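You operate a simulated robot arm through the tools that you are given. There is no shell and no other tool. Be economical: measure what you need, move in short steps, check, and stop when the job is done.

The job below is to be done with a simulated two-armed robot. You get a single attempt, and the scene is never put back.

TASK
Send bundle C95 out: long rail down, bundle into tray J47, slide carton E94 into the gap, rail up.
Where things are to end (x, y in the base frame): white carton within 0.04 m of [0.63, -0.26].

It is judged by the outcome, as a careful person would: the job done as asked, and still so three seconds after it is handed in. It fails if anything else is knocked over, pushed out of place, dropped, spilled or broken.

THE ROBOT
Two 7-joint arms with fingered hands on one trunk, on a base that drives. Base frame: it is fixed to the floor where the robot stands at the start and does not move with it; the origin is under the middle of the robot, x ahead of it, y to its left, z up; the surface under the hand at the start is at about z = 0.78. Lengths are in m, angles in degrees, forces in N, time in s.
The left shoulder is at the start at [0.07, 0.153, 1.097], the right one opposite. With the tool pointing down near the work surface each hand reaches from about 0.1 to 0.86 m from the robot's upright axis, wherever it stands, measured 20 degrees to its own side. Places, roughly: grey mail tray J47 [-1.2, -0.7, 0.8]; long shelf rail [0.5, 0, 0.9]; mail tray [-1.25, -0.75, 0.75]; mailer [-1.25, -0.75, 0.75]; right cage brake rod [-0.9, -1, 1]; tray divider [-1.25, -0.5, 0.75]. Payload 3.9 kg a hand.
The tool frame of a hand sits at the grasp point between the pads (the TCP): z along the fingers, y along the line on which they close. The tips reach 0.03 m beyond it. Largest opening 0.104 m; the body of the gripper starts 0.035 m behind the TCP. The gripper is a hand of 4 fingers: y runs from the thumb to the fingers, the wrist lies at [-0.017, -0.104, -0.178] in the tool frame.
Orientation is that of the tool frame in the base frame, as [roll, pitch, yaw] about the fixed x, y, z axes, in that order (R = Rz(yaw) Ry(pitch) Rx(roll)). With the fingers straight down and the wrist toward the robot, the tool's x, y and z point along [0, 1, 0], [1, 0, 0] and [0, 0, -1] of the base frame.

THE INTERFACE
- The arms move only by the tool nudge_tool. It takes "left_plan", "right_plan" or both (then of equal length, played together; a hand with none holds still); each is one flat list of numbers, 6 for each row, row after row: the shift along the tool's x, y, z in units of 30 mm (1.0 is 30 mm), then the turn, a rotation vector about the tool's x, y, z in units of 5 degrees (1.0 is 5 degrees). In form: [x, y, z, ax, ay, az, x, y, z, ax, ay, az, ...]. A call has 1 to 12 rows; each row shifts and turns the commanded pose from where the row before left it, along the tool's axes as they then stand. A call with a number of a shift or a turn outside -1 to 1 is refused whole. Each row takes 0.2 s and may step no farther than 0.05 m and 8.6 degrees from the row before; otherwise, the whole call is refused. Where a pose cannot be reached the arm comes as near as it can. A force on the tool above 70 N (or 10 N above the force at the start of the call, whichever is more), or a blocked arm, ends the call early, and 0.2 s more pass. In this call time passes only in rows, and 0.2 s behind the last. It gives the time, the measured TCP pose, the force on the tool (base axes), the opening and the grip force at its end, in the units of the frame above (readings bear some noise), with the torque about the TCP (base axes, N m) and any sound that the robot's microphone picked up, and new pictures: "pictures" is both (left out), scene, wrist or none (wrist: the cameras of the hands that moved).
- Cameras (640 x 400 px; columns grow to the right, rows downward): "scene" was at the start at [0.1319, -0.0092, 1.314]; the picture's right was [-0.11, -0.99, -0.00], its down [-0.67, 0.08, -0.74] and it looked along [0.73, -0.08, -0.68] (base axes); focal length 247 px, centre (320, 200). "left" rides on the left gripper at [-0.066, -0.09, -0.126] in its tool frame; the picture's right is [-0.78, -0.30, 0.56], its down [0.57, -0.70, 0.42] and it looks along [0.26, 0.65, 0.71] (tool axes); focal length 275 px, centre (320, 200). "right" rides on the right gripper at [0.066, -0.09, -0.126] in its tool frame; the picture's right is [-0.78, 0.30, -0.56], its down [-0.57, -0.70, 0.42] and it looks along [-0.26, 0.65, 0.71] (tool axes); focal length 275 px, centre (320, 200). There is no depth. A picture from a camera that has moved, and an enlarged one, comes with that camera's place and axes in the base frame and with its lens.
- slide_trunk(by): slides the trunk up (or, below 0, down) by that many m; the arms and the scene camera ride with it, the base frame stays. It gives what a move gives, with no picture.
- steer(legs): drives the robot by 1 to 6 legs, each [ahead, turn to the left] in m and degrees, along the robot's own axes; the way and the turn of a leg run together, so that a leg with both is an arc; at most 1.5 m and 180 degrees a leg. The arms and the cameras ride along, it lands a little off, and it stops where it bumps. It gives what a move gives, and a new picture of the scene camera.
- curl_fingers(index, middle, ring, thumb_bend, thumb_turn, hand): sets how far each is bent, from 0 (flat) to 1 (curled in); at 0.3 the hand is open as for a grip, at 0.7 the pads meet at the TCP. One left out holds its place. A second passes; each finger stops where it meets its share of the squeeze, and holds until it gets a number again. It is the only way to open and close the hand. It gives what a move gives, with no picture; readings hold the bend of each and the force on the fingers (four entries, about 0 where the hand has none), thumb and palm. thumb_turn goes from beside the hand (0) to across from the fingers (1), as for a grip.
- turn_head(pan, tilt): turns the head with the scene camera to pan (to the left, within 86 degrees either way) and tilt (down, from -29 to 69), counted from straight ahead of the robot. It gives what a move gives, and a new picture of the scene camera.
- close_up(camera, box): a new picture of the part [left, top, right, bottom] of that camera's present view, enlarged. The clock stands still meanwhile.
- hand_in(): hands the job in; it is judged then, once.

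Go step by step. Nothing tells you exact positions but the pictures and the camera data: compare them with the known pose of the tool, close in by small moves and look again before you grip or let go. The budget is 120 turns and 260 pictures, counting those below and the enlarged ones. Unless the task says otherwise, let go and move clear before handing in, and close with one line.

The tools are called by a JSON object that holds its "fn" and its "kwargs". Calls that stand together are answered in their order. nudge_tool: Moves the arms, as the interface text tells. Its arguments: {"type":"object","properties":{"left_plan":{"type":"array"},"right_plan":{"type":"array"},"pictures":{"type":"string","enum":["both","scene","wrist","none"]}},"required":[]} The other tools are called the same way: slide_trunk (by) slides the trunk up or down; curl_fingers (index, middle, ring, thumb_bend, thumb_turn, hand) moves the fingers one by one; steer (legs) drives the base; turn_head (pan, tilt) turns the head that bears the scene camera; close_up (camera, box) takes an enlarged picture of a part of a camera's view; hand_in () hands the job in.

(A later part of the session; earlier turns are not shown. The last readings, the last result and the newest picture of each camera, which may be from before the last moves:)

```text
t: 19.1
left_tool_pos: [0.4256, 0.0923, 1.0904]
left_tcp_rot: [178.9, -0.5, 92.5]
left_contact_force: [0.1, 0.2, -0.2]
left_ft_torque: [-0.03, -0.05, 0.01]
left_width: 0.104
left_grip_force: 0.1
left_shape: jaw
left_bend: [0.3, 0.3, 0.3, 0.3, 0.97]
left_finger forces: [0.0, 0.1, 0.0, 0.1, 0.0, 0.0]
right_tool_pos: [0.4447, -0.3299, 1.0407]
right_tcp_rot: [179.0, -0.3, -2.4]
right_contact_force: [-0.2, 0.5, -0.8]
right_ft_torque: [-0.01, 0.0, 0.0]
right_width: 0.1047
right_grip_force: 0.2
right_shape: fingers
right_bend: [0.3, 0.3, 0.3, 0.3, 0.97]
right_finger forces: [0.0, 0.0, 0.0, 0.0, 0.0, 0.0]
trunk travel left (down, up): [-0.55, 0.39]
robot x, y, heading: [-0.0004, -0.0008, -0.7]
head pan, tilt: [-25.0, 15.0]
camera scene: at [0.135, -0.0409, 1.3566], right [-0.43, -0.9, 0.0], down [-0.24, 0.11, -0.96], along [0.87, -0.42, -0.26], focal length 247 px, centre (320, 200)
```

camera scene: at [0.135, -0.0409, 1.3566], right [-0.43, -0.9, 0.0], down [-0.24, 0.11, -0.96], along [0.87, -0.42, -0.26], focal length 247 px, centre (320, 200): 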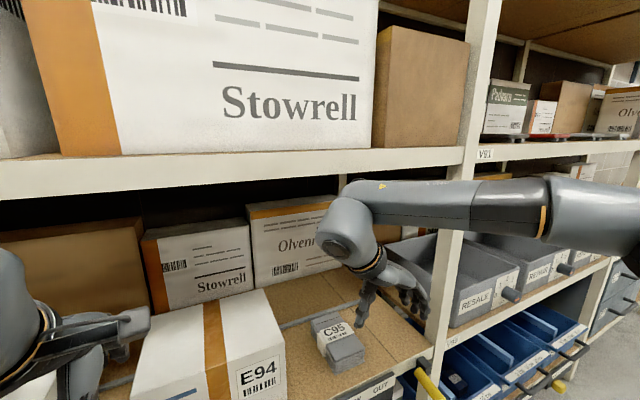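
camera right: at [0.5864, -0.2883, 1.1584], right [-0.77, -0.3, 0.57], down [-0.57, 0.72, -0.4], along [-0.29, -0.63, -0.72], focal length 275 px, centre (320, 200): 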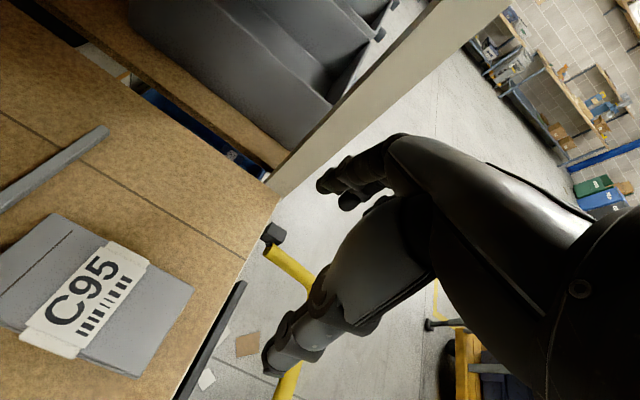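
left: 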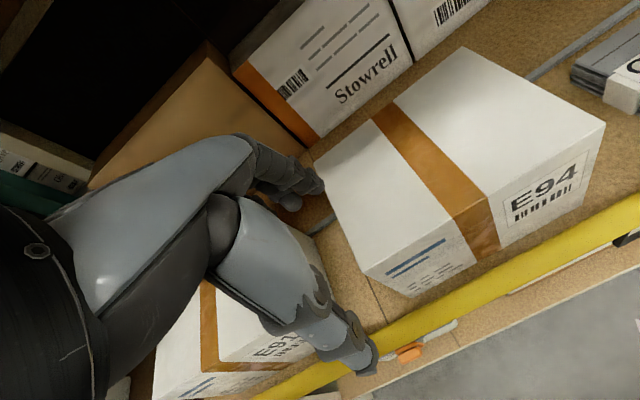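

The forearm runs almost sideways from a wide elbow and met the post. If the robot stands about 0.25 m further left, the arm will come in straighter. First I'll withdraw the hands and look around for room to drive.

{"fn": "nudge_tool", "kwargs": {"right_plan": [-1, -0.3, 0, 0, 0, 0, -1, -0.3, 0, 0, 0, 0, -1, -0.3, 0, 0, 0, 0, -0.5, 0, 0, 0, 0, 0], "left_plan": [0, -1, 0, 0, 0, 0, 0, -1, 0, 0, 0, 0, 0, -1, 0, 0, 0, 0, 0, -0.5, 0, 0, 0, 0], "pictures": "none"}}

{"fn": "turn_head", "kwargs": {"pan": 80, "tilt": 25}}

{"fn": "turn_head", "kwargs": {"pan": -86, "tilt": 25}}

```text
t: 20.1
left_tool_pos: [0.4284, 0.0916, 1.0879]
left_tcp_rot: [179.2, -0.6, 92.2]
left_contact_force: [0.5, 0.2, 0.0]
left_ft_torque: [-0.01, 0.04, 0.01]
left_width: 0.1042
left_grip_force: 0.2
left_shape: jaw
left_bend: [0.3, 0.3, 0.3, 0.3, 0.97]
left_finger forces: [0.1, 0.0, 0.0, 0.0, 0.1, 0.0]
left hand out of reach, approached as far as the arm can: row 1, 2, 3, 4
right_tool_pos: [0.3437, -0.2982, 1.0389]
right_tcp_rot: [178.9, 0.0, -2.5]
right_contact_force: [-0.1, 0.3, 0.4]
right_ft_torque: [0.03, -0.01, 0.0]
right_width: 0.1046
right_grip_force: 0.1
right_shape: fingers
right_bend: [0.3, 0.3, 0.3, 0.3, 0.97]
right_finger forces: [0.0, 0.1, 0.0, 0.1, 0.0, 0.0]
trunk travel left (down, up): [-0.55, 0.39]
robot x, y, heading: [-0.0039, -0.0031, -0.7]
head pan, tilt: [-25.0, 15.0]
```

```text
t: 21.9
left_tool_pos: [0.4276, 0.0912, 1.088]
left_tcp_rot: [179.0, -0.7, 92.2]
left_contact_force: [0.3, -0.4, 0.7]
left_ft_torque: [-0.01, 0.02, -0.03]
left_width: 0.104
left_grip_force: 0.1
left_shape: jaw
left_bend: [0.3, 0.3, 0.3, 0.3, 0.97]
left_finger forces: [0.0, 0.1, 0.0, 0.0, 0.0, 0.1]
right_tool_pos: [0.3433, -0.2965, 1.0397]
right_tcp_rot: [178.9, -0.3, -2.4]
right_contact_force: [0.0, -0.2, 0.1]
right_ft_torque: [-0.01, 0.01, 0.01]
right_width: 0.1049
right_grip_force: 0.0
right_shape: fingers
right_bend: [0.3, 0.3, 0.3, 0.3, 0.97]
right_finger forces: [0.0, 0.0, 0.1, 0.1, 0.1, 0.1]
trunk travel left (down, up): [-0.55, 0.39]
robot x, y, heading: [-0.006, -0.0006, -0.6]
head pan, tilt: [80.0, 25.0]
camera scene: at [0.0629, 0.0904, 1.3411], right [0.98, -0.18, 0.0], down [-0.08, -0.42, -0.91], along [0.17, 0.89, -0.42], focal length 247 px, centre (320, 200)
```

scene: 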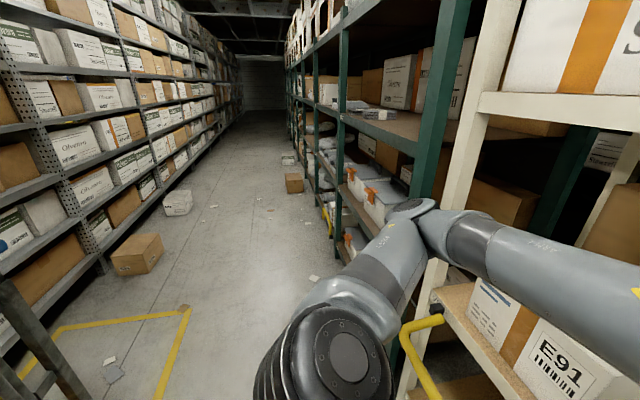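

```text
t: 24.4
left_tool_pos: [0.4289, 0.0914, 1.0888]
left_tcp_rot: [179.0, -0.6, 92.4]
left_contact_force: [-0.9, -0.4, -0.2]
left_ft_torque: [0.0, 0.02, -0.01]
left_width: 0.1039
left_grip_force: 0.1
left_shape: jaw
left_bend: [0.3, 0.3, 0.3, 0.3, 0.97]
left_finger forces: [0.0, 0.1, 0.0, 0.1, 0.0, 0.0]
right_tool_pos: [0.343, -0.2982, 1.0398]
right_tcp_rot: [178.9, -0.2, -2.4]
right_contact_force: [-0.4, -0.2, 0.1]
right_ft_torque: [0.01, -0.01, -0.01]
right_width: 0.1048
right_grip_force: 0.0
right_shape: fingers
right_bend: [0.3, 0.3, 0.3, 0.3, 0.97]
right_finger forces: [0.0, 0.0, 0.0, 0.1, 0.0, 0.0]
trunk travel left (down, up): [-0.55, 0.39]
robot x, y, heading: [-0.0053, 0.0002, -0.5]
head pan, tilt: [-85.9, 25.0]
camera scene: at [0.0515, -0.0921, 1.3411], right [-1.0, -0.06, 0.0], down [-0.03, 0.42, -0.91], along [0.06, -0.9, -0.42], focal length 247 px, centre (320, 200)
```

scene: 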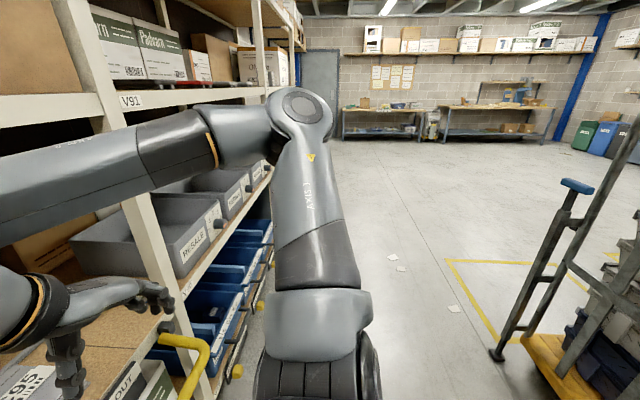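

There is room. I'll shift the robot about 0.17 m to the left: back, a slanted leg, straighten, and forward again.

{"fn": "steer", "kwargs": {"legs": [[-0.3, 0], [0, 40], [0.27, 0], [0, -39.5], [0.1, 0]]}}

{"fn": "turn_head", "kwargs": {"pan": -30, "tilt": 38}}

```text
t: 27.6
left_tool_pos: [0.0671, 0.264, 1.0951]
left_tcp_rot: [-179.9, 1.1, 116.9]
left_contact_force: [-0.1, -0.1, -1.4]
left_ft_torque: [-0.02, 0.0, -0.05]
left_width: 0.1038
left_grip_force: 0.0
left_shape: jaw
left_bend: [0.3, 0.3, 0.3, 0.3, 0.97]
left_finger forces: [0.0, 0.0, 0.0, 0.0, 0.1, 0.1]
right_tool_pos: [0.1333, -0.1407, 1.0388]
right_tcp_rot: [178.7, -0.1, 19.5]
right_contact_force: [0.3, 0.7, -0.6]
right_ft_torque: [-0.02, -0.01, 0.01]
right_width: 0.1048
right_grip_force: 0.0
right_shape: fingers
right_bend: [0.3, 0.3, 0.3, 0.3, 0.97]
right_finger forces: [0.0, 0.0, 0.0, 0.0, 0.0, 0.0]
trunk travel left (down, up): [-0.55, 0.39]
robot x, y, heading: [-0.2947, 0.0049, 21.1]
head pan, tilt: [-85.9, 25.0]
stopped in leg 2: the robot was blocked; the commanded pose is now the measured one
camera scene: at [-0.2156, -0.0585, 1.3413], right [-0.9, -0.43, 0.0], down [-0.18, 0.38, -0.91], along [0.39, -0.82, -0.42], focal length 247 px, centre (320, 200)
```

scene: 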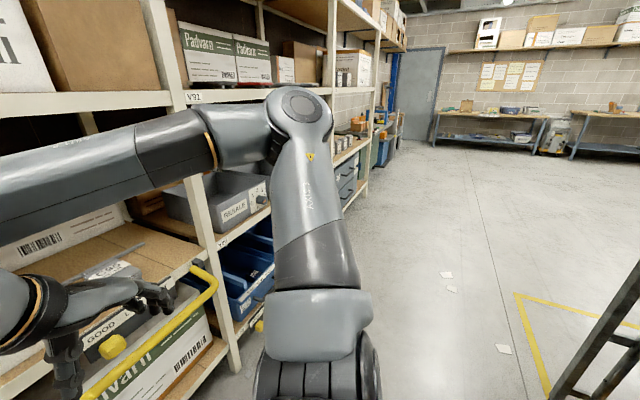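

```text
t: 28.9
left_tool_pos: [0.0673, 0.2621, 1.0958]
left_tcp_rot: [-179.9, 0.9, 117.1]
left_contact_force: [0.3, -0.2, 0.3]
left_ft_torque: [-0.03, 0.01, 0.03]
left_width: 0.1038
left_grip_force: 0.0
left_shape: jaw
left_bend: [0.3, 0.3, 0.3, 0.3, 0.97]
left_finger forces: [0.0, 0.0, 0.0, 0.1, 0.0, 0.0]
right_tool_pos: [0.1335, -0.1434, 1.0396]
right_tcp_rot: [178.9, -0.1, 19.6]
right_contact_force: [-0.2, 0.2, 1.0]
right_ft_torque: [-0.01, 0.0, -0.01]
right_width: 0.1049
right_grip_force: 0.2
right_shape: fingers
right_bend: [0.3, 0.3, 0.3, 0.3, 0.97]
right_finger forces: [0.1, 0.0, 0.0, 0.0, 0.0, 0.1]
trunk travel left (down, up): [-0.55, 0.39]
robot x, y, heading: [-0.2979, 0.0031, 21.2]
head pan, tilt: [-30.0, 38.0]
camera scene: at [-0.1689, 0.009, 1.3208], right [-0.15, -0.99, 0.0], down [-0.61, 0.09, -0.79], along [0.78, -0.12, -0.62], focal length 247 px, centre (320, 200)
```

scene: 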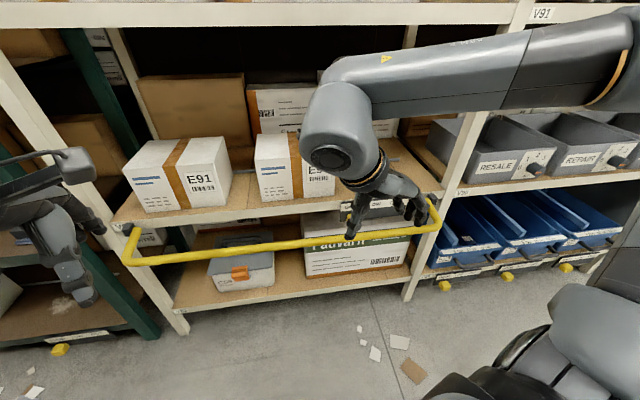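

The turn was blocked at 21°. I'll look left and right-down for what it met.

{"fn": "turn_head", "kwargs": {"pan": 86, "tilt": 45}}

{"fn": "turn_head", "kwargs": {"pan": -86, "tilt": 60}}

```text
t: 30.9
left_tool_pos: [0.068, 0.2627, 1.0949]
left_tcp_rot: [-180.0, 1.0, 117.0]
left_contact_force: [0.0, -0.3, -0.3]
left_ft_torque: [-0.01, 0.0, 0.01]
left_width: 0.104
left_grip_force: 0.1
left_shape: jaw
left_bend: [0.3, 0.3, 0.3, 0.3, 0.97]
left_finger forces: [0.0, 0.1, 0.0, 0.0, 0.0, 0.1]
right_tool_pos: [0.1333, -0.1427, 1.0396]
right_tcp_rot: [178.9, -0.1, 19.5]
right_contact_force: [0.3, -0.3, 0.2]
right_ft_torque: [-0.01, 0.01, 0.03]
right_width: 0.1048
right_grip_force: 0.0
right_shape: fingers
right_bend: [0.3, 0.3, 0.3, 0.3, 0.97]
right_finger forces: [0.1, 0.1, 0.0, 0.0, 0.0, 0.0]
trunk travel left (down, up): [-0.55, 0.39]
robot x, y, heading: [-0.3013, 0.0052, 21.0]
head pan, tilt: [85.9, 45.0]
camera scene: at [-0.2782, 0.1002, 1.3106], right [0.96, 0.29, 0.0], down [0.21, -0.68, -0.71], along [-0.21, 0.68, -0.71], focal length 247 px, centre (320, 200)
```

scene: 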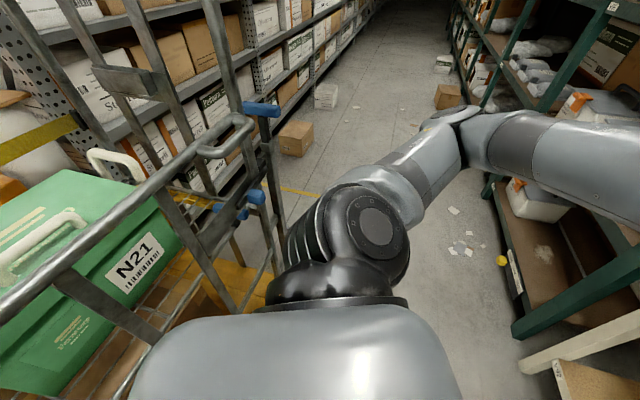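

```text
t: 33.5
left_tool_pos: [0.0681, 0.2626, 1.0961]
left_tcp_rot: [-179.8, 1.1, 117.0]
left_contact_force: [-0.8, 0.4, 0.0]
left_ft_torque: [0.01, -0.01, 0.02]
left_width: 0.104
left_grip_force: 0.1
left_shape: jaw
left_bend: [0.3, 0.3, 0.3, 0.3, 0.97]
left_finger forces: [0.0, 0.0, 0.1, 0.0, 0.0, 0.1]
right_tool_pos: [0.132, -0.1434, 1.0396]
right_tcp_rot: [178.9, 0.0, 19.6]
right_contact_force: [0.0, -0.7, 0.0]
right_ft_torque: [0.02, 0.0, 0.02]
right_width: 0.1047
right_grip_force: 0.0
right_shape: fingers
right_bend: [0.3, 0.3, 0.3, 0.3, 0.97]
right_finger forces: [0.0, 0.0, 0.1, 0.0, 0.0, 0.0]
trunk travel left (down, up): [-0.55, 0.39]
robot x, y, heading: [-0.3022, 0.0084, 21.2]
head pan, tilt: [-85.9, 60.0]
camera scene: at [-0.2258, -0.0378, 1.2911], right [-0.9, -0.43, 0.0], down [-0.37, 0.78, -0.5], along [0.21, -0.45, -0.87], focal length 247 px, centre (320, 200)
```

scene: 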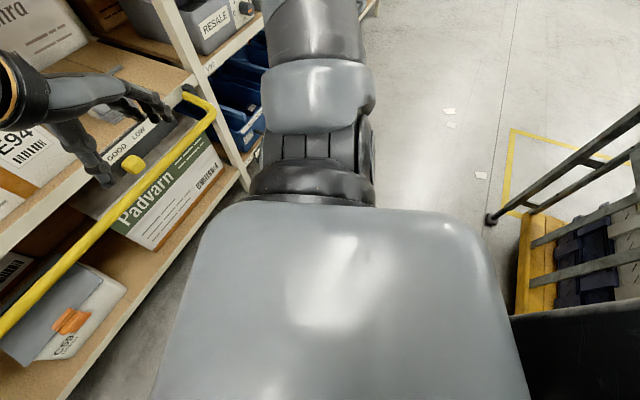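

The left-rear cage's base is close behind (front edge near x −0.73), so I must manoeuvre nearer the shelf. I'll zigzag: forward at 21°, swing right, back slightly, straighten, forward.

{"fn": "steer", "kwargs": {"legs": [[0.28, 0], [0, -44], [-0.17, 0], [0, 23], [0.15, 0]]}}

{"fn": "turn_head", "kwargs": {"pan": -30, "tilt": 38}}

```text
t: 40.6
left_tool_pos: [0.3886, 0.2825, 1.0964]
left_tcp_rot: [179.9, 1.0, 96.4]
left_contact_force: [0.9, -0.3, 0.9]
left_ft_torque: [-0.02, 0.01, 0.02]
left_width: 0.1038
left_grip_force: 0.0
left_shape: jaw
left_bend: [0.3, 0.3, 0.3, 0.3, 0.97]
left_finger forces: [0.1, 0.0, 0.1, 0.1, 0.0, 0.0]
right_tool_pos: [0.3058, -0.1196, 1.0394]
right_tcp_rot: [178.9, -0.3, -1.3]
right_contact_force: [-0.1, -0.2, 0.2]
right_ft_torque: [-0.03, 0.01, -0.02]
right_width: 0.1046
right_grip_force: 0.1
right_shape: fingers
right_bend: [0.3, 0.3, 0.3, 0.3, 0.97]
right_finger forces: [0.1, 0.0, 0.1, 0.1, 0.1, 0.1]
trunk travel left (down, up): [-0.55, 0.39]
robot x, y, heading: [-0.0423, 0.171, 0.5]
head pan, tilt: [-85.9, 60.0]
camera scene: at [0.0082, 0.1054, 1.2911], right [-1.0, -0.08, 0.0], down [-0.07, 0.86, -0.5], along [0.04, -0.5, -0.87], focal length 247 px, centre (320, 200)
```

scene: 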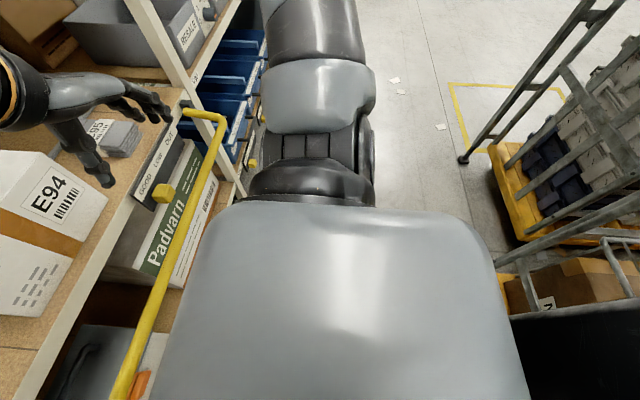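

```text
t: 41.9
left_tool_pos: [0.3898, 0.2833, 1.097]
left_tcp_rot: [-179.9, 1.0, 96.3]
left_contact_force: [0.8, 0.3, -0.2]
left_ft_torque: [-0.02, 0.01, -0.01]
left_width: 0.1041
left_grip_force: 0.1
left_shape: jaw
left_bend: [0.3, 0.3, 0.3, 0.3, 0.97]
left_finger forces: [0.0, 0.0, 0.0, 0.0, 0.0, 0.0]
right_tool_pos: [0.3065, -0.1186, 1.0397]
right_tcp_rot: [178.9, -0.1, -1.3]
right_contact_force: [0.4, 0.3, 0.3]
right_ft_torque: [0.01, -0.02, -0.01]
right_width: 0.1048
right_grip_force: 0.0
right_shape: fingers
right_bend: [0.3, 0.3, 0.3, 0.3, 0.97]
right_finger forces: [0.0, 0.0, 0.1, 0.0, 0.0, 0.1]
trunk travel left (down, up): [-0.55, 0.39]
robot x, y, heading: [-0.0438, 0.1697, 0.2]
head pan, tilt: [-30.0, 38.0]
camera scene: at [0.0785, 0.1293, 1.3208], right [-0.49, -0.87, 0.0], down [-0.54, 0.3, -0.79], along [0.69, -0.39, -0.62], focal length 247 px, centre (320, 200)
```

scene: 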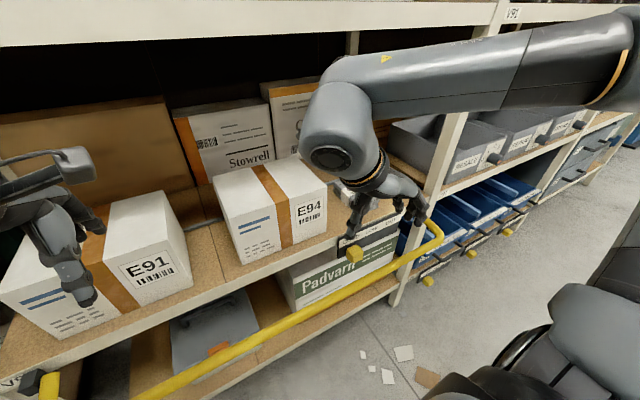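

Now at (−0.04, 0.17), straight. I'll go a little forward, lower the trunk 0.1 m, and bring the right hand toward the bundle by way of the right side.

{"fn": "steer", "kwargs": {"legs": [[0.06, 0]]}}

{"fn": "slide_trunk", "kwargs": {"by": -0.08}}

{"fn": "nudge_tool", "kwargs": {"right_plan": [0, 1, 0, 0, 0, 0, 0, 1, 0, 0, 0, 0, 0, 1, 0, 0, 0, 0, 0, 1, 0, 0, 0, 0, 0, 1, 0, 0, 0, 0, 0, 1, 0, 0, 0, 0, 0, 1, 0, 0, 0, 0], "pictures": "scene"}}

```text
t: 42.9
left_tool_pos: [0.4465, 0.2835, 1.096]
left_tcp_rot: [179.8, 1.0, 96.4]
left_contact_force: [-0.1, -0.4, -0.5]
left_ft_torque: [0.0, 0.0, 0.04]
left_width: 0.1039
left_grip_force: 0.1
left_shape: jaw
left_bend: [0.3, 0.3, 0.3, 0.3, 0.97]
left_finger forces: [0.0, 0.0, 0.0, 0.0, 0.0, 0.1]
right_tool_pos: [0.3646, -0.1192, 1.0395]
right_tcp_rot: [178.9, -0.3, -1.2]
right_contact_force: [0.3, 0.0, 0.6]
right_ft_torque: [0.0, -0.03, 0.0]
right_width: 0.1047
right_grip_force: 0.1
right_shape: fingers
right_bend: [0.3, 0.3, 0.3, 0.3, 0.97]
right_finger forces: [0.0, 0.0, 0.1, 0.0, 0.0, 0.0]
trunk travel left (down, up): [-0.55, 0.39]
robot x, y, heading: [0.0133, 0.1685, 0.3]
head pan, tilt: [-30.0, 38.0]
camera scene: at [0.1352, 0.1298, 1.3212], right [-0.49, -0.87, 0.0], down [-0.53, 0.3, -0.79], along [0.69, -0.39, -0.61], focal length 247 px, centre (320, 200)
```

scene: 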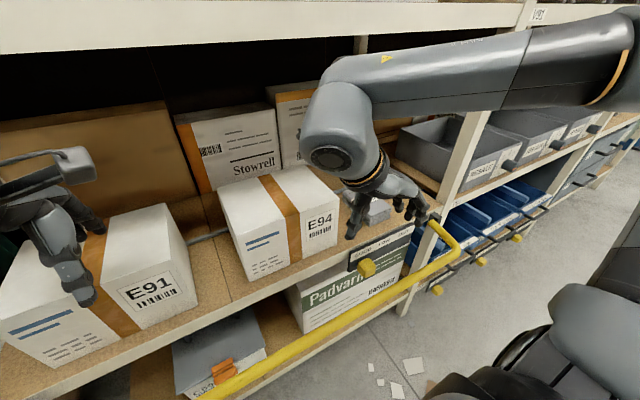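

```text
t: 44.0
left_tool_pos: [0.4489, 0.2827, 1.015]
left_tcp_rot: [-179.9, 1.1, 96.2]
left_contact_force: [-0.3, 0.3, -0.7]
left_ft_torque: [-0.01, -0.01, -0.01]
left_width: 0.1039
left_grip_force: 0.0
left_shape: jaw
left_bend: [0.3, 0.3, 0.3, 0.3, 0.97]
left_finger forces: [0.0, 0.0, 0.1, 0.1, 0.0, 0.1]
right_tool_pos: [0.3666, -0.1192, 0.9595]
right_tcp_rot: [178.8, -0.1, -1.3]
right_contact_force: [-0.2, 0.0, -0.6]
right_ft_torque: [-0.02, 0.02, -0.03]
right_width: 0.1046
right_grip_force: 0.2
right_shape: fingers
right_bend: [0.3, 0.3, 0.3, 0.3, 0.97]
right_finger forces: [0.1, 0.0, 0.1, 0.0, 0.1, 0.0]
trunk travel left (down, up): [-0.47, 0.47]
robot x, y, heading: [0.0178, 0.1729, 0.5]
head pan, tilt: [-30.0, 38.0]
```

```text
t: 45.6
left_tool_pos: [0.4497, 0.2825, 1.0162]
left_tcp_rot: [-179.9, 1.0, 96.3]
left_contact_force: [0.2, 0.3, 0.7]
left_ft_torque: [0.03, -0.02, 0.03]
left_width: 0.1039
left_grip_force: 0.1
left_shape: jaw
left_bend: [0.3, 0.3, 0.3, 0.3, 0.97]
left_finger forces: [0.1, 0.0, 0.0, 0.0, 0.0, 0.0]
right_tool_pos: [0.363, -0.3258, 0.9638]
right_tcp_rot: [178.8, -0.2, -1.3]
right_contact_force: [-0.1, -0.1, 0.4]
right_ft_torque: [0.0, 0.01, 0.02]
right_width: 0.105
right_grip_force: 0.0
right_shape: fingers
right_bend: [0.3, 0.3, 0.3, 0.3, 0.97]
right_finger forces: [0.0, 0.1, 0.0, 0.0, 0.0, 0.1]
right hand out of reach, approached as far as the arm can: row 2
trunk travel left (down, up): [-0.47, 0.47]
robot x, y, heading: [0.0158, 0.1744, 0.7]
head pan, tilt: [-30.0, 38.0]
camera scene: at [0.1382, 0.1292, 1.2408], right [-0.49, -0.87, 0.0], down [-0.54, 0.3, -0.79], along [0.69, -0.39, -0.62], focal length 247 px, centre (320, 200)
```

scene: 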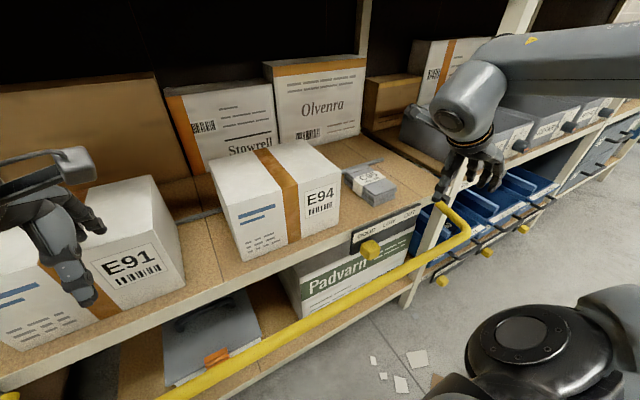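

Now forward in small steps, watching the forearm and post.

{"fn": "nudge_tool", "kwargs": {"right_plan": [1, 0, 0, 0, 0, 0, 1, 0, 0, 0, 0, 0, 1, 0, 0, 0, 0, 0], "pictures": "scene"}}

```text
t: 46.4
left_tool_pos: [0.4496, 0.2816, 1.0145]
left_tcp_rot: [-179.9, 0.9, 96.4]
left_contact_force: [0.6, 0.2, 0.2]
left_ft_torque: [0.01, -0.01, -0.04]
left_width: 0.1042
left_grip_force: 0.1
left_shape: jaw
left_bend: [0.3, 0.3, 0.3, 0.3, 0.97]
left_finger forces: [0.0, 0.1, 0.0, 0.0, 0.0, 0.0]
right_tool_pos: [0.4538, -0.3273, 0.9625]
right_tcp_rot: [178.9, -0.2, -1.3]
right_contact_force: [-0.2, -0.7, -0.1]
right_ft_torque: [0.01, 0.0, 0.05]
right_width: 0.1048
right_grip_force: 0.1
right_shape: fingers
right_bend: [0.3, 0.3, 0.3, 0.3, 0.97]
right_finger forces: [0.0, 0.0, 0.0, 0.0, 0.0, 0.0]
trunk travel left (down, up): [-0.47, 0.47]
robot x, y, heading: [0.0115, 0.1736, 0.5]
head pan, tilt: [-30.0, 38.0]
camera scene: at [0.1399, 0.1284, 1.2405], right [-0.49, -0.87, 0.0], down [-0.54, 0.3, -0.79], along [0.68, -0.39, -0.62], focal length 247 px, centre (320, 200)
```

scene: 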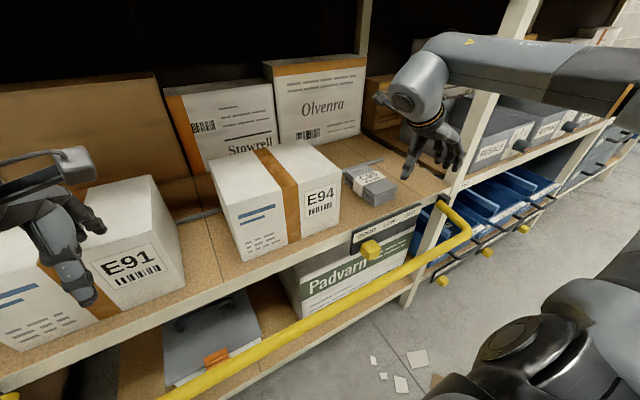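

{"fn": "nudge_tool", "kwargs": {"right_plan": [1, 0, 0, 0, 0, 0, 1, 0, 0, 0, 0, 0], "pictures": "none"}}

{"fn": "nudge_tool", "kwargs": {"right_plan": [1, 0, 0, 0, 0, 0, 1, 0, 0, 0, 0, 0, 0.5, 0, 0, 0, 0, 0], "pictures": "both"}}

```text
t: 47.0
left_tool_pos: [0.4495, 0.2857, 1.0156]
left_tcp_rot: [-179.9, 1.1, 96.3]
left_contact_force: [0.5, 0.5, 0.5]
left_ft_torque: [-0.03, 0.02, 0.04]
left_width: 0.1041
left_grip_force: 0.1
left_shape: jaw
left_bend: [0.3, 0.3, 0.3, 0.3, 0.97]
left_finger forces: [0.0, 0.1, 0.0, 0.0, 0.0, 0.0]
right_tool_pos: [0.5116, -0.3254, 0.9649]
right_tcp_rot: [178.8, -0.1, -1.1]
right_contact_force: [-0.7, 0.5, -0.6]
right_ft_torque: [-0.02, 0.01, -0.03]
right_width: 0.1048
right_grip_force: 0.0
right_shape: fingers
right_bend: [0.3, 0.3, 0.3, 0.3, 0.97]
right_finger forces: [0.0, 0.0, 0.0, 0.1, 0.0, 0.0]
trunk travel left (down, up): [-0.47, 0.47]
robot x, y, heading: [0.0157, 0.1743, 0.4]
head pan, tilt: [-30.0, 38.0]
```

```text
t: 47.8
left_tool_pos: [0.4483, 0.2823, 1.0152]
left_tcp_rot: [-180.0, 1.0, 96.3]
left_contact_force: [0.1, -0.1, 0.2]
left_ft_torque: [0.0, 0.0, 0.0]
left_width: 0.1038
left_grip_force: 0.2
left_shape: jaw
left_bend: [0.3, 0.3, 0.3, 0.3, 0.97]
left_finger forces: [0.0, 0.0, 0.0, 0.0, 0.1, 0.0]
right_tool_pos: [0.5888, -0.3289, 0.9634]
right_tcp_rot: [178.9, -0.1, -1.1]
right_contact_force: [0.3, -0.1, 0.1]
right_ft_torque: [0.0, -0.01, 0.02]
right_width: 0.105
right_grip_force: 0.1
right_shape: fingers
right_bend: [0.3, 0.3, 0.3, 0.3, 0.97]
right_finger forces: [0.1, 0.0, 0.0, 0.0, 0.0, 0.0]
trunk travel left (down, up): [-0.47, 0.47]
robot x, y, heading: [0.0132, 0.1687, 0.6]
head pan, tilt: [-30.0, 38.0]
camera scene: at [0.1385, 0.1297, 1.2407], right [-0.49, -0.87, 0.0], down [-0.54, 0.3, -0.79], along [0.69, -0.39, -0.62], focal length 247 px, centre (320, 200)
camera right: at [0.6558, -0.2381, 1.0875], right [-0.78, -0.27, 0.56], down [-0.56, 0.7, -0.44], along [-0.28, -0.66, -0.7], focal length 275 px, centre (320, 200)
```

scene: 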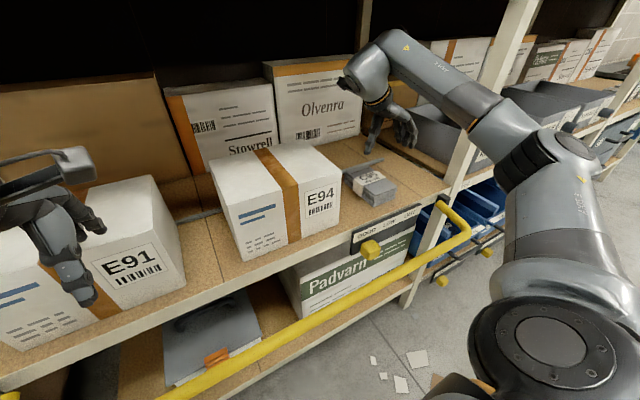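
right: 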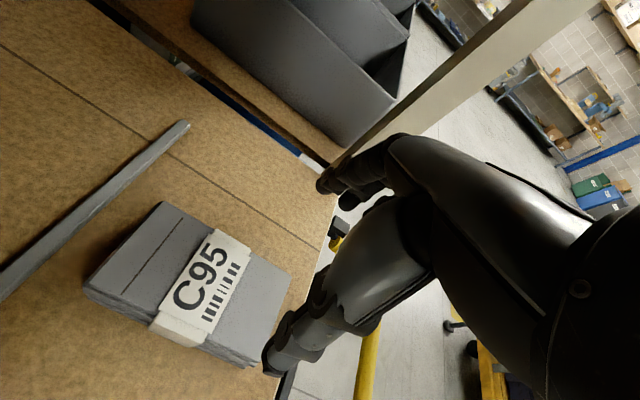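

The forearm is now well clear of the post. The bundle's centre reads (0.625, −0.327) with width about 0.09. I'll open a bit wider, centre above it and come down to just over it.

{"fn": "curl_fingers", "kwargs": {"hand": "right", "index": 0.22, "middle": 0.22, "ring": 0.22, "thumb_bend": 0.22, "thumb_turn": 1}}

{"fn": "nudge_tool", "kwargs": {"right_plan": [0.6, 0, 0.7, 0.2, 0, 0, 0.5, 0, 0.7, 0, 0, -0.2, 0, 0, 0.7, 0, 0, 0, 0, 0, 0.7, 0, 0, 0], "pictures": "both"}}

```text
t: 48.8
left_tool_pos: [0.4493, 0.2823, 1.0142]
left_tcp_rot: [180.0, 1.1, 96.3]
left_contact_force: [-0.2, -0.4, -0.3]
left_ft_torque: [-0.04, 0.02, -0.01]
left_width: 0.1038
left_grip_force: 0.0
left_shape: jaw
left_bend: [0.3, 0.3, 0.3, 0.3, 0.97]
left_finger forces: [0.0, 0.0, 0.1, 0.1, 0.1, 0.1]
right_tool_pos: [0.5877, -0.3287, 0.9631]
right_tcp_rot: [179.0, -0.1, -1.2]
right_contact_force: [0.7, 0.2, 0.6]
right_ft_torque: [0.03, -0.01, 0.02]
right_width: 0.1223
right_grip_force: 0.1
right_shape: fingers
right_bend: [0.22, 0.22, 0.22, 0.22, 0.97]
right_finger forces: [0.0, 0.1, 0.1, 0.0, 0.1, 0.1]
trunk travel left (down, up): [-0.47, 0.47]
robot x, y, heading: [0.0126, 0.1725, 0.6]
head pan, tilt: [-30.0, 38.0]
```

```text
t: 49.8
left_tool_pos: [0.4493, 0.2814, 1.0155]
left_tcp_rot: [-179.8, 1.0, 96.3]
left_contact_force: [0.2, -0.7, -0.1]
left_ft_torque: [0.02, 0.01, -0.01]
left_width: 0.1041
left_grip_force: 0.0
left_shape: jaw
left_bend: [0.3, 0.3, 0.3, 0.3, 0.97]
left_finger forces: [0.0, 0.0, 0.0, 0.0, 0.1, 0.0]
right_tool_pos: [0.62, -0.331, 0.8805]
right_tcp_rot: [179.9, 0.0, -0.2]
right_contact_force: [0.1, -0.3, -0.3]
right_ft_torque: [0.02, -0.02, -0.01]
right_width: 0.1222
right_grip_force: 0.1
right_shape: fingers
right_bend: [0.22, 0.22, 0.22, 0.22, 0.97]
right_finger forces: [0.0, 0.1, 0.0, 0.1, 0.1, 0.1]
trunk travel left (down, up): [-0.47, 0.47]
robot x, y, heading: [0.0118, 0.1733, 0.6]
head pan, tilt: [-30.0, 38.0]
camera scene: at [0.1386, 0.1296, 1.2407], right [-0.49, -0.87, 0.0], down [-0.54, 0.3, -0.79], along [0.69, -0.39, -0.62], focal length 247 px, centre (320, 200)
camera right: at [0.6866, -0.241, 1.005], right [-0.78, -0.29, 0.56], down [-0.57, 0.7, -0.43], along [-0.27, -0.65, -0.71], focal length 275 px, centre (320, 200)
```

scene: 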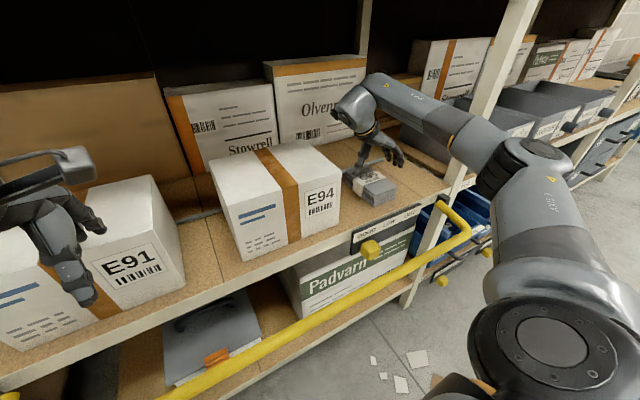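
right: 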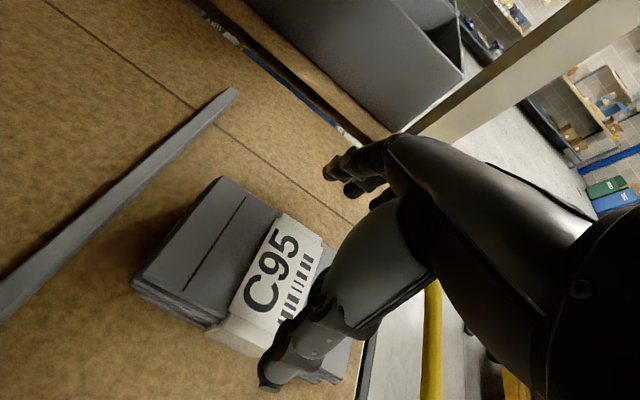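

The thumb is just left of the bundle and the fingers just right; centred within a few mm. Small shift left, then down.

{"fn": "nudge_tool", "kwargs": {"right_plan": [0, -0.2, 0.4, 0, 0, 0, 0, 0, 0.5, 0, 0, 0, 0, 0, 0.5, 0, 0, 0, 0, 0, 0.4, 0, 0, 0, 0, 0, 0.3, 0, 0, 0], "pictures": "wrist"}}

{"fn": "close_up", "kwargs": {"camera": "scene", "box": [310, 80, 450, 220]}}

```text
t: 51.0
left_tool_pos: [0.448, 0.2832, 1.0146]
left_tcp_rot: [-180.0, 1.0, 96.3]
left_contact_force: [0.0, 0.5, -0.6]
left_ft_torque: [0.02, 0.01, 0.03]
left_width: 0.1039
left_grip_force: 0.1
left_shape: jaw
left_bend: [0.3, 0.3, 0.3, 0.3, 0.97]
left_finger forces: [0.0, 0.1, 0.0, 0.0, 0.0, 0.1]
right_tool_pos: [0.621, -0.3259, 0.8177]
right_tcp_rot: [179.9, -0.3, -0.2]
right_contact_force: [-1.1, 0.8, 2.6]
right_ft_torque: [0.05, 0.0, 0.0]
right_width: 0.1231
right_grip_force: 0.9
right_shape: fingers
right_bend: [0.22, 0.22, 0.22, 0.21, 0.97]
right_finger forces: [0.4, 0.1, 0.0, 0.1, 1.4, 0.0]
trunk travel left (down, up): [-0.47, 0.47]
robot x, y, heading: [0.0161, 0.1679, 0.5]
head pan, tilt: [-30.0, 38.0]
camera right: at [0.6864, -0.2348, 0.943], right [-0.78, -0.29, 0.56], down [-0.57, 0.7, -0.43], along [-0.26, -0.65, -0.71], focal length 275 px, centre (320, 200)
```

right: 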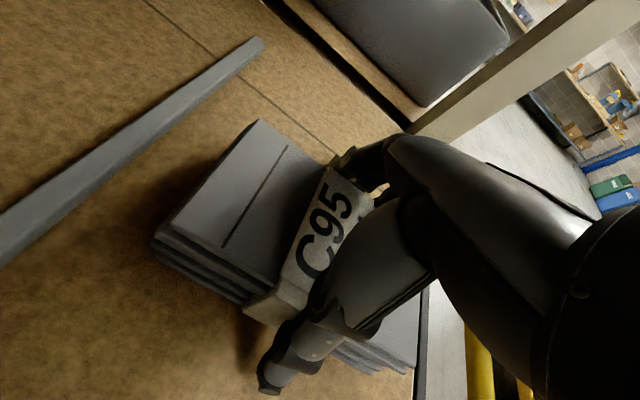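

```text
2.86 times, centred on (380, 150) of scene
camera zoom: at [0.1379, 0.1301, 1.2409], right [-0.49, -0.87, 0.0], down [-0.54, 0.3, -0.79], along [0.69, -0.39, -0.62], focal length 706 px, centre (149, 343)
```

zoom: 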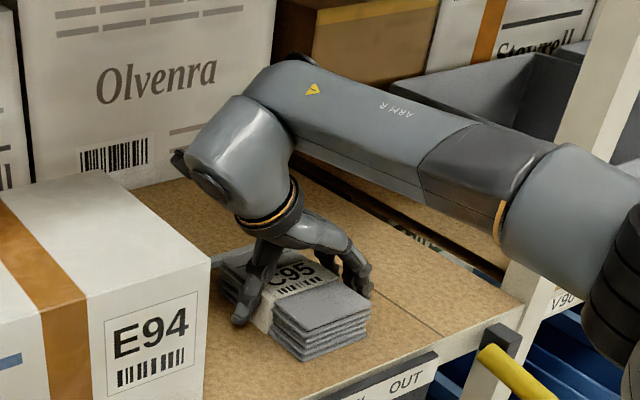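

Straddling, tips at the shelf. I'll close.

{"fn": "nudge_tool", "kwargs": {"right_plan": [0, 0, -0.12, 0, 0, 0], "pictures": "none"}}

{"fn": "curl_fingers", "kwargs": {"hand": "right", "index": 0.5, "middle": 0.5, "ring": 0.5, "thumb_bend": 0.5, "thumb_turn": 1}}

{"fn": "close_up", "kwargs": {"camera": "right", "box": [120, 80, 480, 400]}}

```text
t: 51.4
left_tool_pos: [0.4488, 0.2837, 1.0156]
left_tcp_rot: [-179.9, 1.0, 96.4]
left_contact_force: [-0.9, 0.4, 0.1]
left_ft_torque: [0.0, 0.02, 0.01]
left_width: 0.1041
left_grip_force: 0.0
left_shape: jaw
left_bend: [0.3, 0.3, 0.3, 0.3, 0.97]
left_finger forces: [0.0, 0.1, 0.0, 0.0, 0.1, 0.0]
right_tool_pos: [0.6206, -0.3261, 0.8206]
right_tcp_rot: [179.8, -0.2, -0.2]
right_contact_force: [0.6, 0.8, 1.0]
right_ft_torque: [0.02, 0.02, 0.0]
right_width: 0.123
right_grip_force: 0.1
right_shape: fingers
right_bend: [0.22, 0.22, 0.22, 0.22, 0.97]
right_finger forces: [0.1, 0.0, 0.0, 0.0, 0.1, 0.0]
trunk travel left (down, up): [-0.47, 0.47]
robot x, y, heading: [0.015, 0.174, 0.5]
head pan, tilt: [-30.0, 38.0]
```

```text
t: 52.4
left_tool_pos: [0.4491, 0.2824, 1.0156]
left_tcp_rot: [-180.0, 1.0, 96.3]
left_contact_force: [-0.8, -0.4, -0.3]
left_ft_torque: [0.05, -0.01, 0.03]
left_width: 0.1041
left_grip_force: 0.0
left_shape: jaw
left_bend: [0.3, 0.3, 0.3, 0.3, 0.97]
left_finger forces: [0.0, 0.0, 0.1, 0.1, 0.0, 0.1]
right_tool_pos: [0.6207, -0.3261, 0.8215]
right_tcp_rot: [179.8, -0.3, -0.3]
right_contact_force: [1.4, -2.9, 6.3]
right_ft_torque: [-0.48, 0.07, 0.13]
right_width: 0.1082
right_grip_force: 31.7
right_shape: fingers
right_bend: [0.26, 0.38, 0.36, 0.34, 0.97]
right_finger forces: [14.2, 8.2, 10.5, 0.0, 29.8, 0.0]
trunk travel left (down, up): [-0.47, 0.47]
robot x, y, heading: [0.01, 0.1726, 0.4]
head pan, tilt: [-30.0, 38.0]
```

```text
1.25 times, centred on (300, 240) of right
camera zoom: at [0.6857, -0.2356, 0.9472], right [-0.78, -0.29, 0.55], down [-0.57, 0.7, -0.43], along [-0.27, -0.65, -0.71], focal length 344 px, centre (345, 150)
```

zoom: 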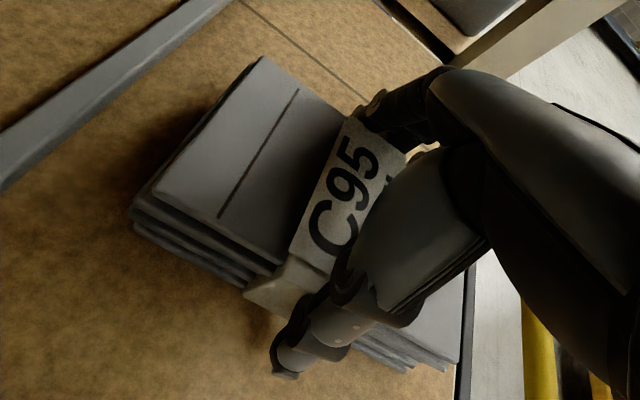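

Gripped with about 30 N on three fingers against the thumb. Lift a little and check.

{"fn": "nudge_tool", "kwargs": {"right_plan": [0, 0, -0.6, 0, 0, 0, 0, 0, -0.8, 0, 0, 0, 0, 0, -0.8, 0, 0, 0], "pictures": "both"}}

```text
t: 53.2
left_tool_pos: [0.4471, 0.2818, 1.0148]
left_tcp_rot: [179.9, 1.0, 96.3]
left_contact_force: [-0.7, 0.2, 0.2]
left_ft_torque: [0.0, -0.02, 0.0]
left_width: 0.1041
left_grip_force: 0.0
left_shape: jaw
left_bend: [0.3, 0.3, 0.3, 0.3, 0.97]
left_finger forces: [0.1, 0.0, 0.0, 0.0, 0.0, 0.0]
right_tool_pos: [0.62, -0.3249, 0.8863]
right_tcp_rot: [179.9, -0.2, -0.2]
right_contact_force: [-0.2, 0.3, -0.5]
right_ft_torque: [0.05, -0.01, 0.0]
right_width: 0.1084
right_grip_force: 29.6
right_shape: fingers
right_bend: [0.26, 0.38, 0.36, 0.34, 0.97]
right_finger forces: [11.8, 7.8, 9.6, 0.1, 30.4, 0.0]
trunk travel left (down, up): [-0.47, 0.47]
robot x, y, heading: [0.0129, 0.1717, 0.5]
head pan, tilt: [-30.0, 38.0]
camera scene: at [0.138, 0.13, 1.2408], right [-0.49, -0.87, 0.0], down [-0.54, 0.3, -0.79], along [0.69, -0.39, -0.62], focal length 247 px, centre (320, 200)
camera right: at [0.6858, -0.2353, 1.0123], right [-0.78, -0.29, 0.56], down [-0.57, 0.7, -0.43], along [-0.27, -0.65, -0.71], focal length 275 px, centre (320, 200)
```

scene: 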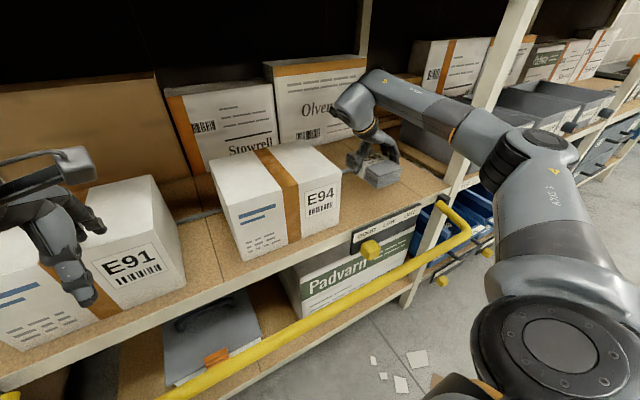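
right: 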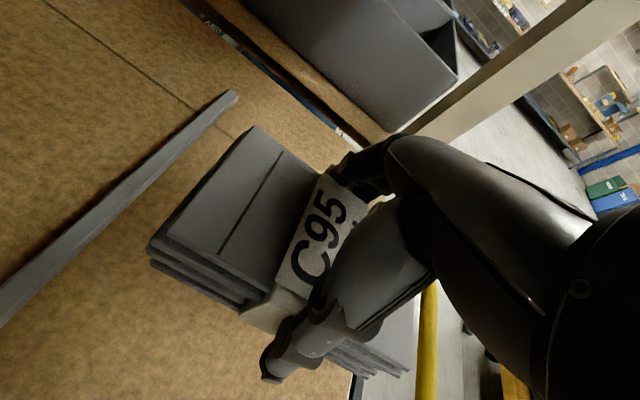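

The bundle is up, whole. I'll raise it and draw back along the way I came.

{"fn": "nudge_tool", "kwargs": {"right_plan": [-0.5, 0, -1, 0, 0, 0, -1, 0, -0.8, 0, 0, 0, -1, 0, 0, 0, 0, 0, -1, 0, 0, 0, 0, 0, -1, 0, 0, 0, 0, 0, -1, 0, 0, 0, 0, 0, -1, 0, 0, 0, 0, 0, -1, 0, 0, 0, 0, 0, -1, 0, 0, 0, 0, 0, -1, -0.3, 0, 0, 0, 0], "pictures": "both"}}

{"fn": "turn_head", "kwargs": {"pan": -86, "tilt": 35}}

```text
t: 55.4
left_tool_pos: [0.4467, 0.2834, 1.0159]
left_tcp_rot: [-179.9, 1.0, 96.2]
left_contact_force: [-0.3, 0.2, -0.3]
left_ft_torque: [-0.02, -0.01, 0.0]
left_width: 0.1043
left_grip_force: 0.1
left_shape: jaw
left_bend: [0.3, 0.3, 0.3, 0.3, 0.97]
left_finger forces: [0.0, 0.0, 0.0, 0.1, 0.0, 0.0]
right_tool_pos: [0.3344, -0.3145, 0.9398]
right_tcp_rot: [-180.0, -0.2, -0.2]
right_contact_force: [-1.2, 0.5, -1.5]
right_ft_torque: [-0.04, -0.03, 0.01]
right_width: 0.1083
right_grip_force: 29.0
right_shape: fingers
right_bend: [0.27, 0.38, 0.36, 0.34, 0.97]
right_finger forces: [11.5, 7.7, 9.4, 0.1, 29.6, 0.0]
trunk travel left (down, up): [-0.47, 0.47]
robot x, y, heading: [0.0151, 0.1772, 0.7]
head pan, tilt: [-30.0, 38.0]
camera scene: at [0.1368, 0.1302, 1.241], right [-0.49, -0.87, 0.0], down [-0.53, 0.3, -0.79], along [0.69, -0.39, -0.61], focal length 247 px, centre (320, 200)
camera right: at [0.3993, -0.2242, 1.0657], right [-0.78, -0.29, 0.55], down [-0.57, 0.7, -0.43], along [-0.26, -0.65, -0.71], focal length 275 px, centre (320, 200)
```

scene: 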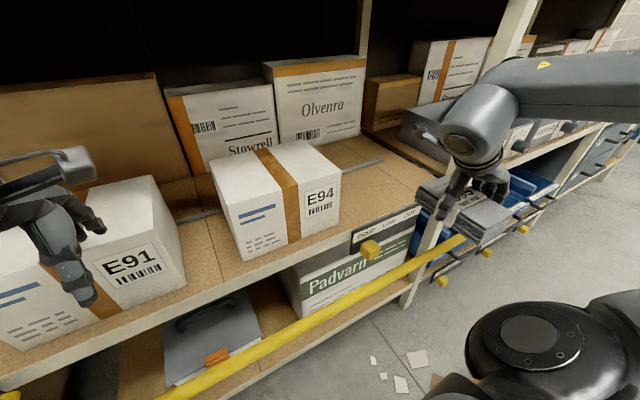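
right: 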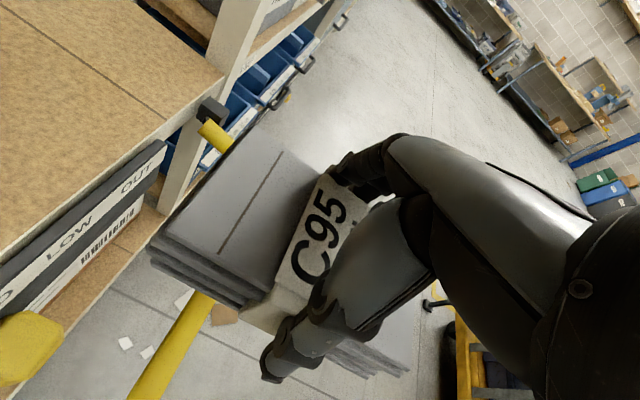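

```text
t: 56.7
left_tool_pos: [0.4484, 0.2828, 1.0165]
left_tcp_rot: [180.0, 1.1, 96.3]
left_contact_force: [0.0, 0.2, -0.1]
left_ft_torque: [0.02, -0.01, 0.01]
left_width: 0.104
left_grip_force: 0.0
left_shape: jaw
left_bend: [0.3, 0.3, 0.3, 0.3, 0.97]
left_finger forces: [0.0, 0.1, 0.0, 0.0, 0.1, 0.1]
right_tool_pos: [0.3356, -0.3148, 0.9399]
right_tcp_rot: [179.9, 0.0, -0.2]
right_contact_force: [0.0, 1.1, -1.5]
right_ft_torque: [0.03, 0.01, -0.03]
right_width: 0.1079
right_grip_force: 29.3
right_shape: fingers
right_bend: [0.27, 0.38, 0.36, 0.34, 0.97]
right_finger forces: [11.4, 7.7, 9.3, 0.0, 29.6, 0.0]
trunk travel left (down, up): [-0.47, 0.47]
robot x, y, heading: [0.0126, 0.1742, 0.5]
head pan, tilt: [-85.9, 35.0]
camera scene: at [0.0701, 0.0845, 1.2453], right [-1.0, -0.08, 0.0], down [-0.05, 0.57, -0.82], along [0.07, -0.82, -0.57], focal length 247 px, centre (320, 200)
```

scene: 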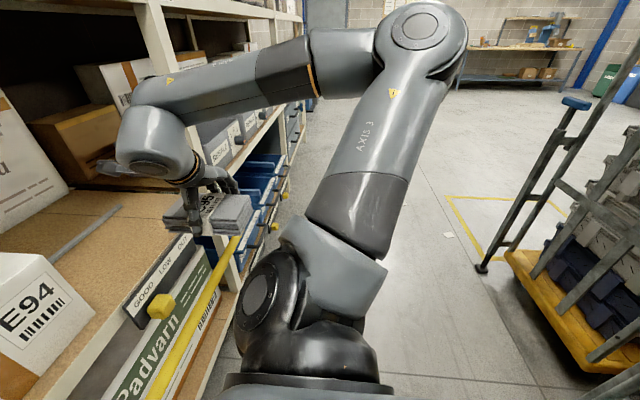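

Before turning I'll raise the trunk so that elbows and bundle pass above the cages, then back off from the rail and turn right, and look at the cage and its trays.

{"fn": "slide_trunk", "kwargs": {"by": 0.25}}

{"fn": "steer", "kwargs": {"legs": [[-0.19, 0], [0, -80]]}}

{"fn": "turn_head", "kwargs": {"pan": -45, "tilt": 35}}

```text
t: 59.3
left_tool_pos: [0.4443, 0.2838, 1.2658]
left_tcp_rot: [-179.9, 0.9, 96.2]
left_contact_force: [-20.7, 0.4, -18.6]
left_ft_torque: [-0.36, 0.64, 0.38]
left_width: 0.1007
left_grip_force: 0.1
left_shape: jaw
left_bend: [0.3, 0.44, 0.3, 0.3, 0.97]
left_finger forces: [0.1, 28.2, 0.1, 0.0, 0.1, 0.0]
right_tool_pos: [0.332, -0.3134, 1.1909]
right_tcp_rot: [179.8, -0.3, -0.2]
right_contact_force: [-0.5, -0.2, -1.8]
right_ft_torque: [0.0, 0.01, 0.02]
right_width: 0.1079
right_grip_force: 28.6
right_shape: fingers
right_bend: [0.27, 0.38, 0.36, 0.34, 0.97]
right_finger forces: [11.3, 7.8, 9.4, 0.0, 29.7, 0.0]
trunk travel left (down, up): [-0.72, 0.22]
robot x, y, heading: [0.0139, 0.1729, 0.3]
head pan, tilt: [-85.9, 35.0]
```

```text
t: 64.2
left_tool_pos: [0.025, -0.2504, 1.2611]
left_tcp_rot: [-179.2, 1.3, 17.2]
left_contact_force: [-0.1, 0.1, 0.3]
left_ft_torque: [-0.04, 0.02, 0.02]
left_width: 0.104
left_grip_force: 0.0
left_shape: jaw
left_bend: [0.3, 0.3, 0.3, 0.3, 0.97]
left_finger forces: [0.1, 0.1, 0.0, 0.0, 0.0, 0.0]
right_tool_pos: [-0.5799, -0.2539, 1.1903]
right_tcp_rot: [179.8, 0.0, -78.6]
right_contact_force: [34.9, -38.5, -1.5]
right_ft_torque: [0.76, 0.47, 0.67]
right_width: 0.1075
right_grip_force: 50.9
right_shape: fingers
right_bend: [0.28, 0.41, 0.43, 0.34, 0.92]
right_finger forces: [8.9, 4.9, 51.3, 0.0, 37.2, 0.0]
trunk travel left (down, up): [-0.72, 0.22]
robot x, y, heading: [-0.175, 0.1666, -77.8]
head pan, tilt: [-85.9, 35.0]
camera scene: at [-0.2373, 0.0727, 1.496], right [-0.28, 0.96, 0.02], down [0.54, 0.17, -0.82], along [-0.79, -0.22, -0.57], focal length 247 px, centre (320, 200)
```

scene: 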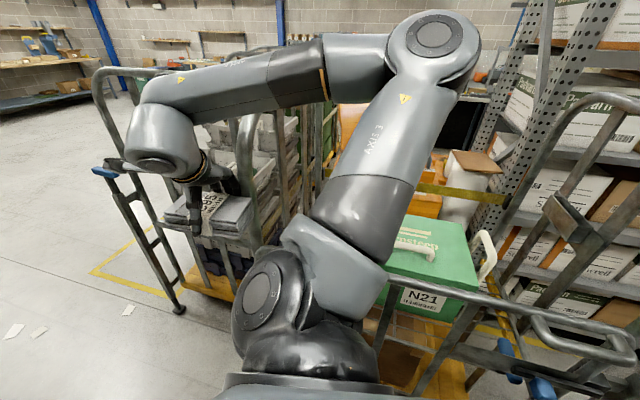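

```text
t: 65.3
left_tool_pos: [0.0166, -0.2427, 1.2645]
left_tcp_rot: [-179.7, 2.0, 16.6]
left_contact_force: [1.0, -0.2, -0.1]
left_ft_torque: [-0.02, 0.0, -0.03]
left_width: 0.104
left_grip_force: 0.1
left_shape: jaw
left_bend: [0.3, 0.3, 0.3, 0.3, 0.97]
left_finger forces: [0.0, 0.0, 0.0, 0.0, 0.0, 0.1]
right_tool_pos: [-0.5765, -0.2529, 1.1886]
right_tcp_rot: [-179.7, -0.9, -77.1]
right_contact_force: [19.5, -44.6, 13.4]
right_ft_torque: [1.5, 1.07, 1.55]
right_width: 0.1074
right_grip_force: 48.8
right_shape: fingers
right_bend: [0.28, 0.41, 0.4, 0.34, 0.94]
right_finger forces: [10.4, 6.2, 50.9, 0.0, 30.9, 0.1]
trunk travel left (down, up): [-0.72, 0.22]
robot x, y, heading: [-0.1807, 0.1728, -77.1]
head pan, tilt: [-45.0, 35.0]
camera scene: at [-0.201, 0.019, 1.4949], right [-0.85, 0.53, 0.02], down [0.3, 0.5, -0.81], along [-0.44, -0.68, -0.58], focal length 247 px, centre (320, 200)
```

scene: 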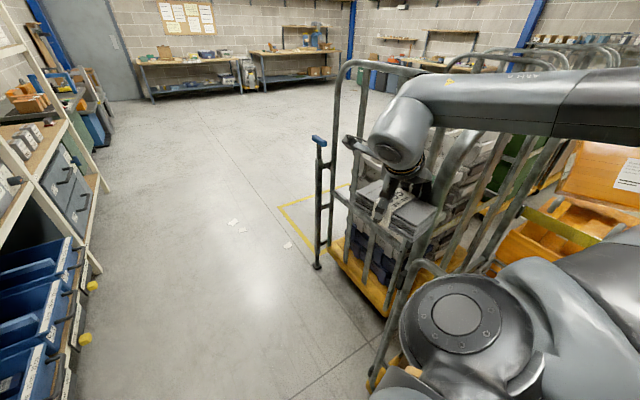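

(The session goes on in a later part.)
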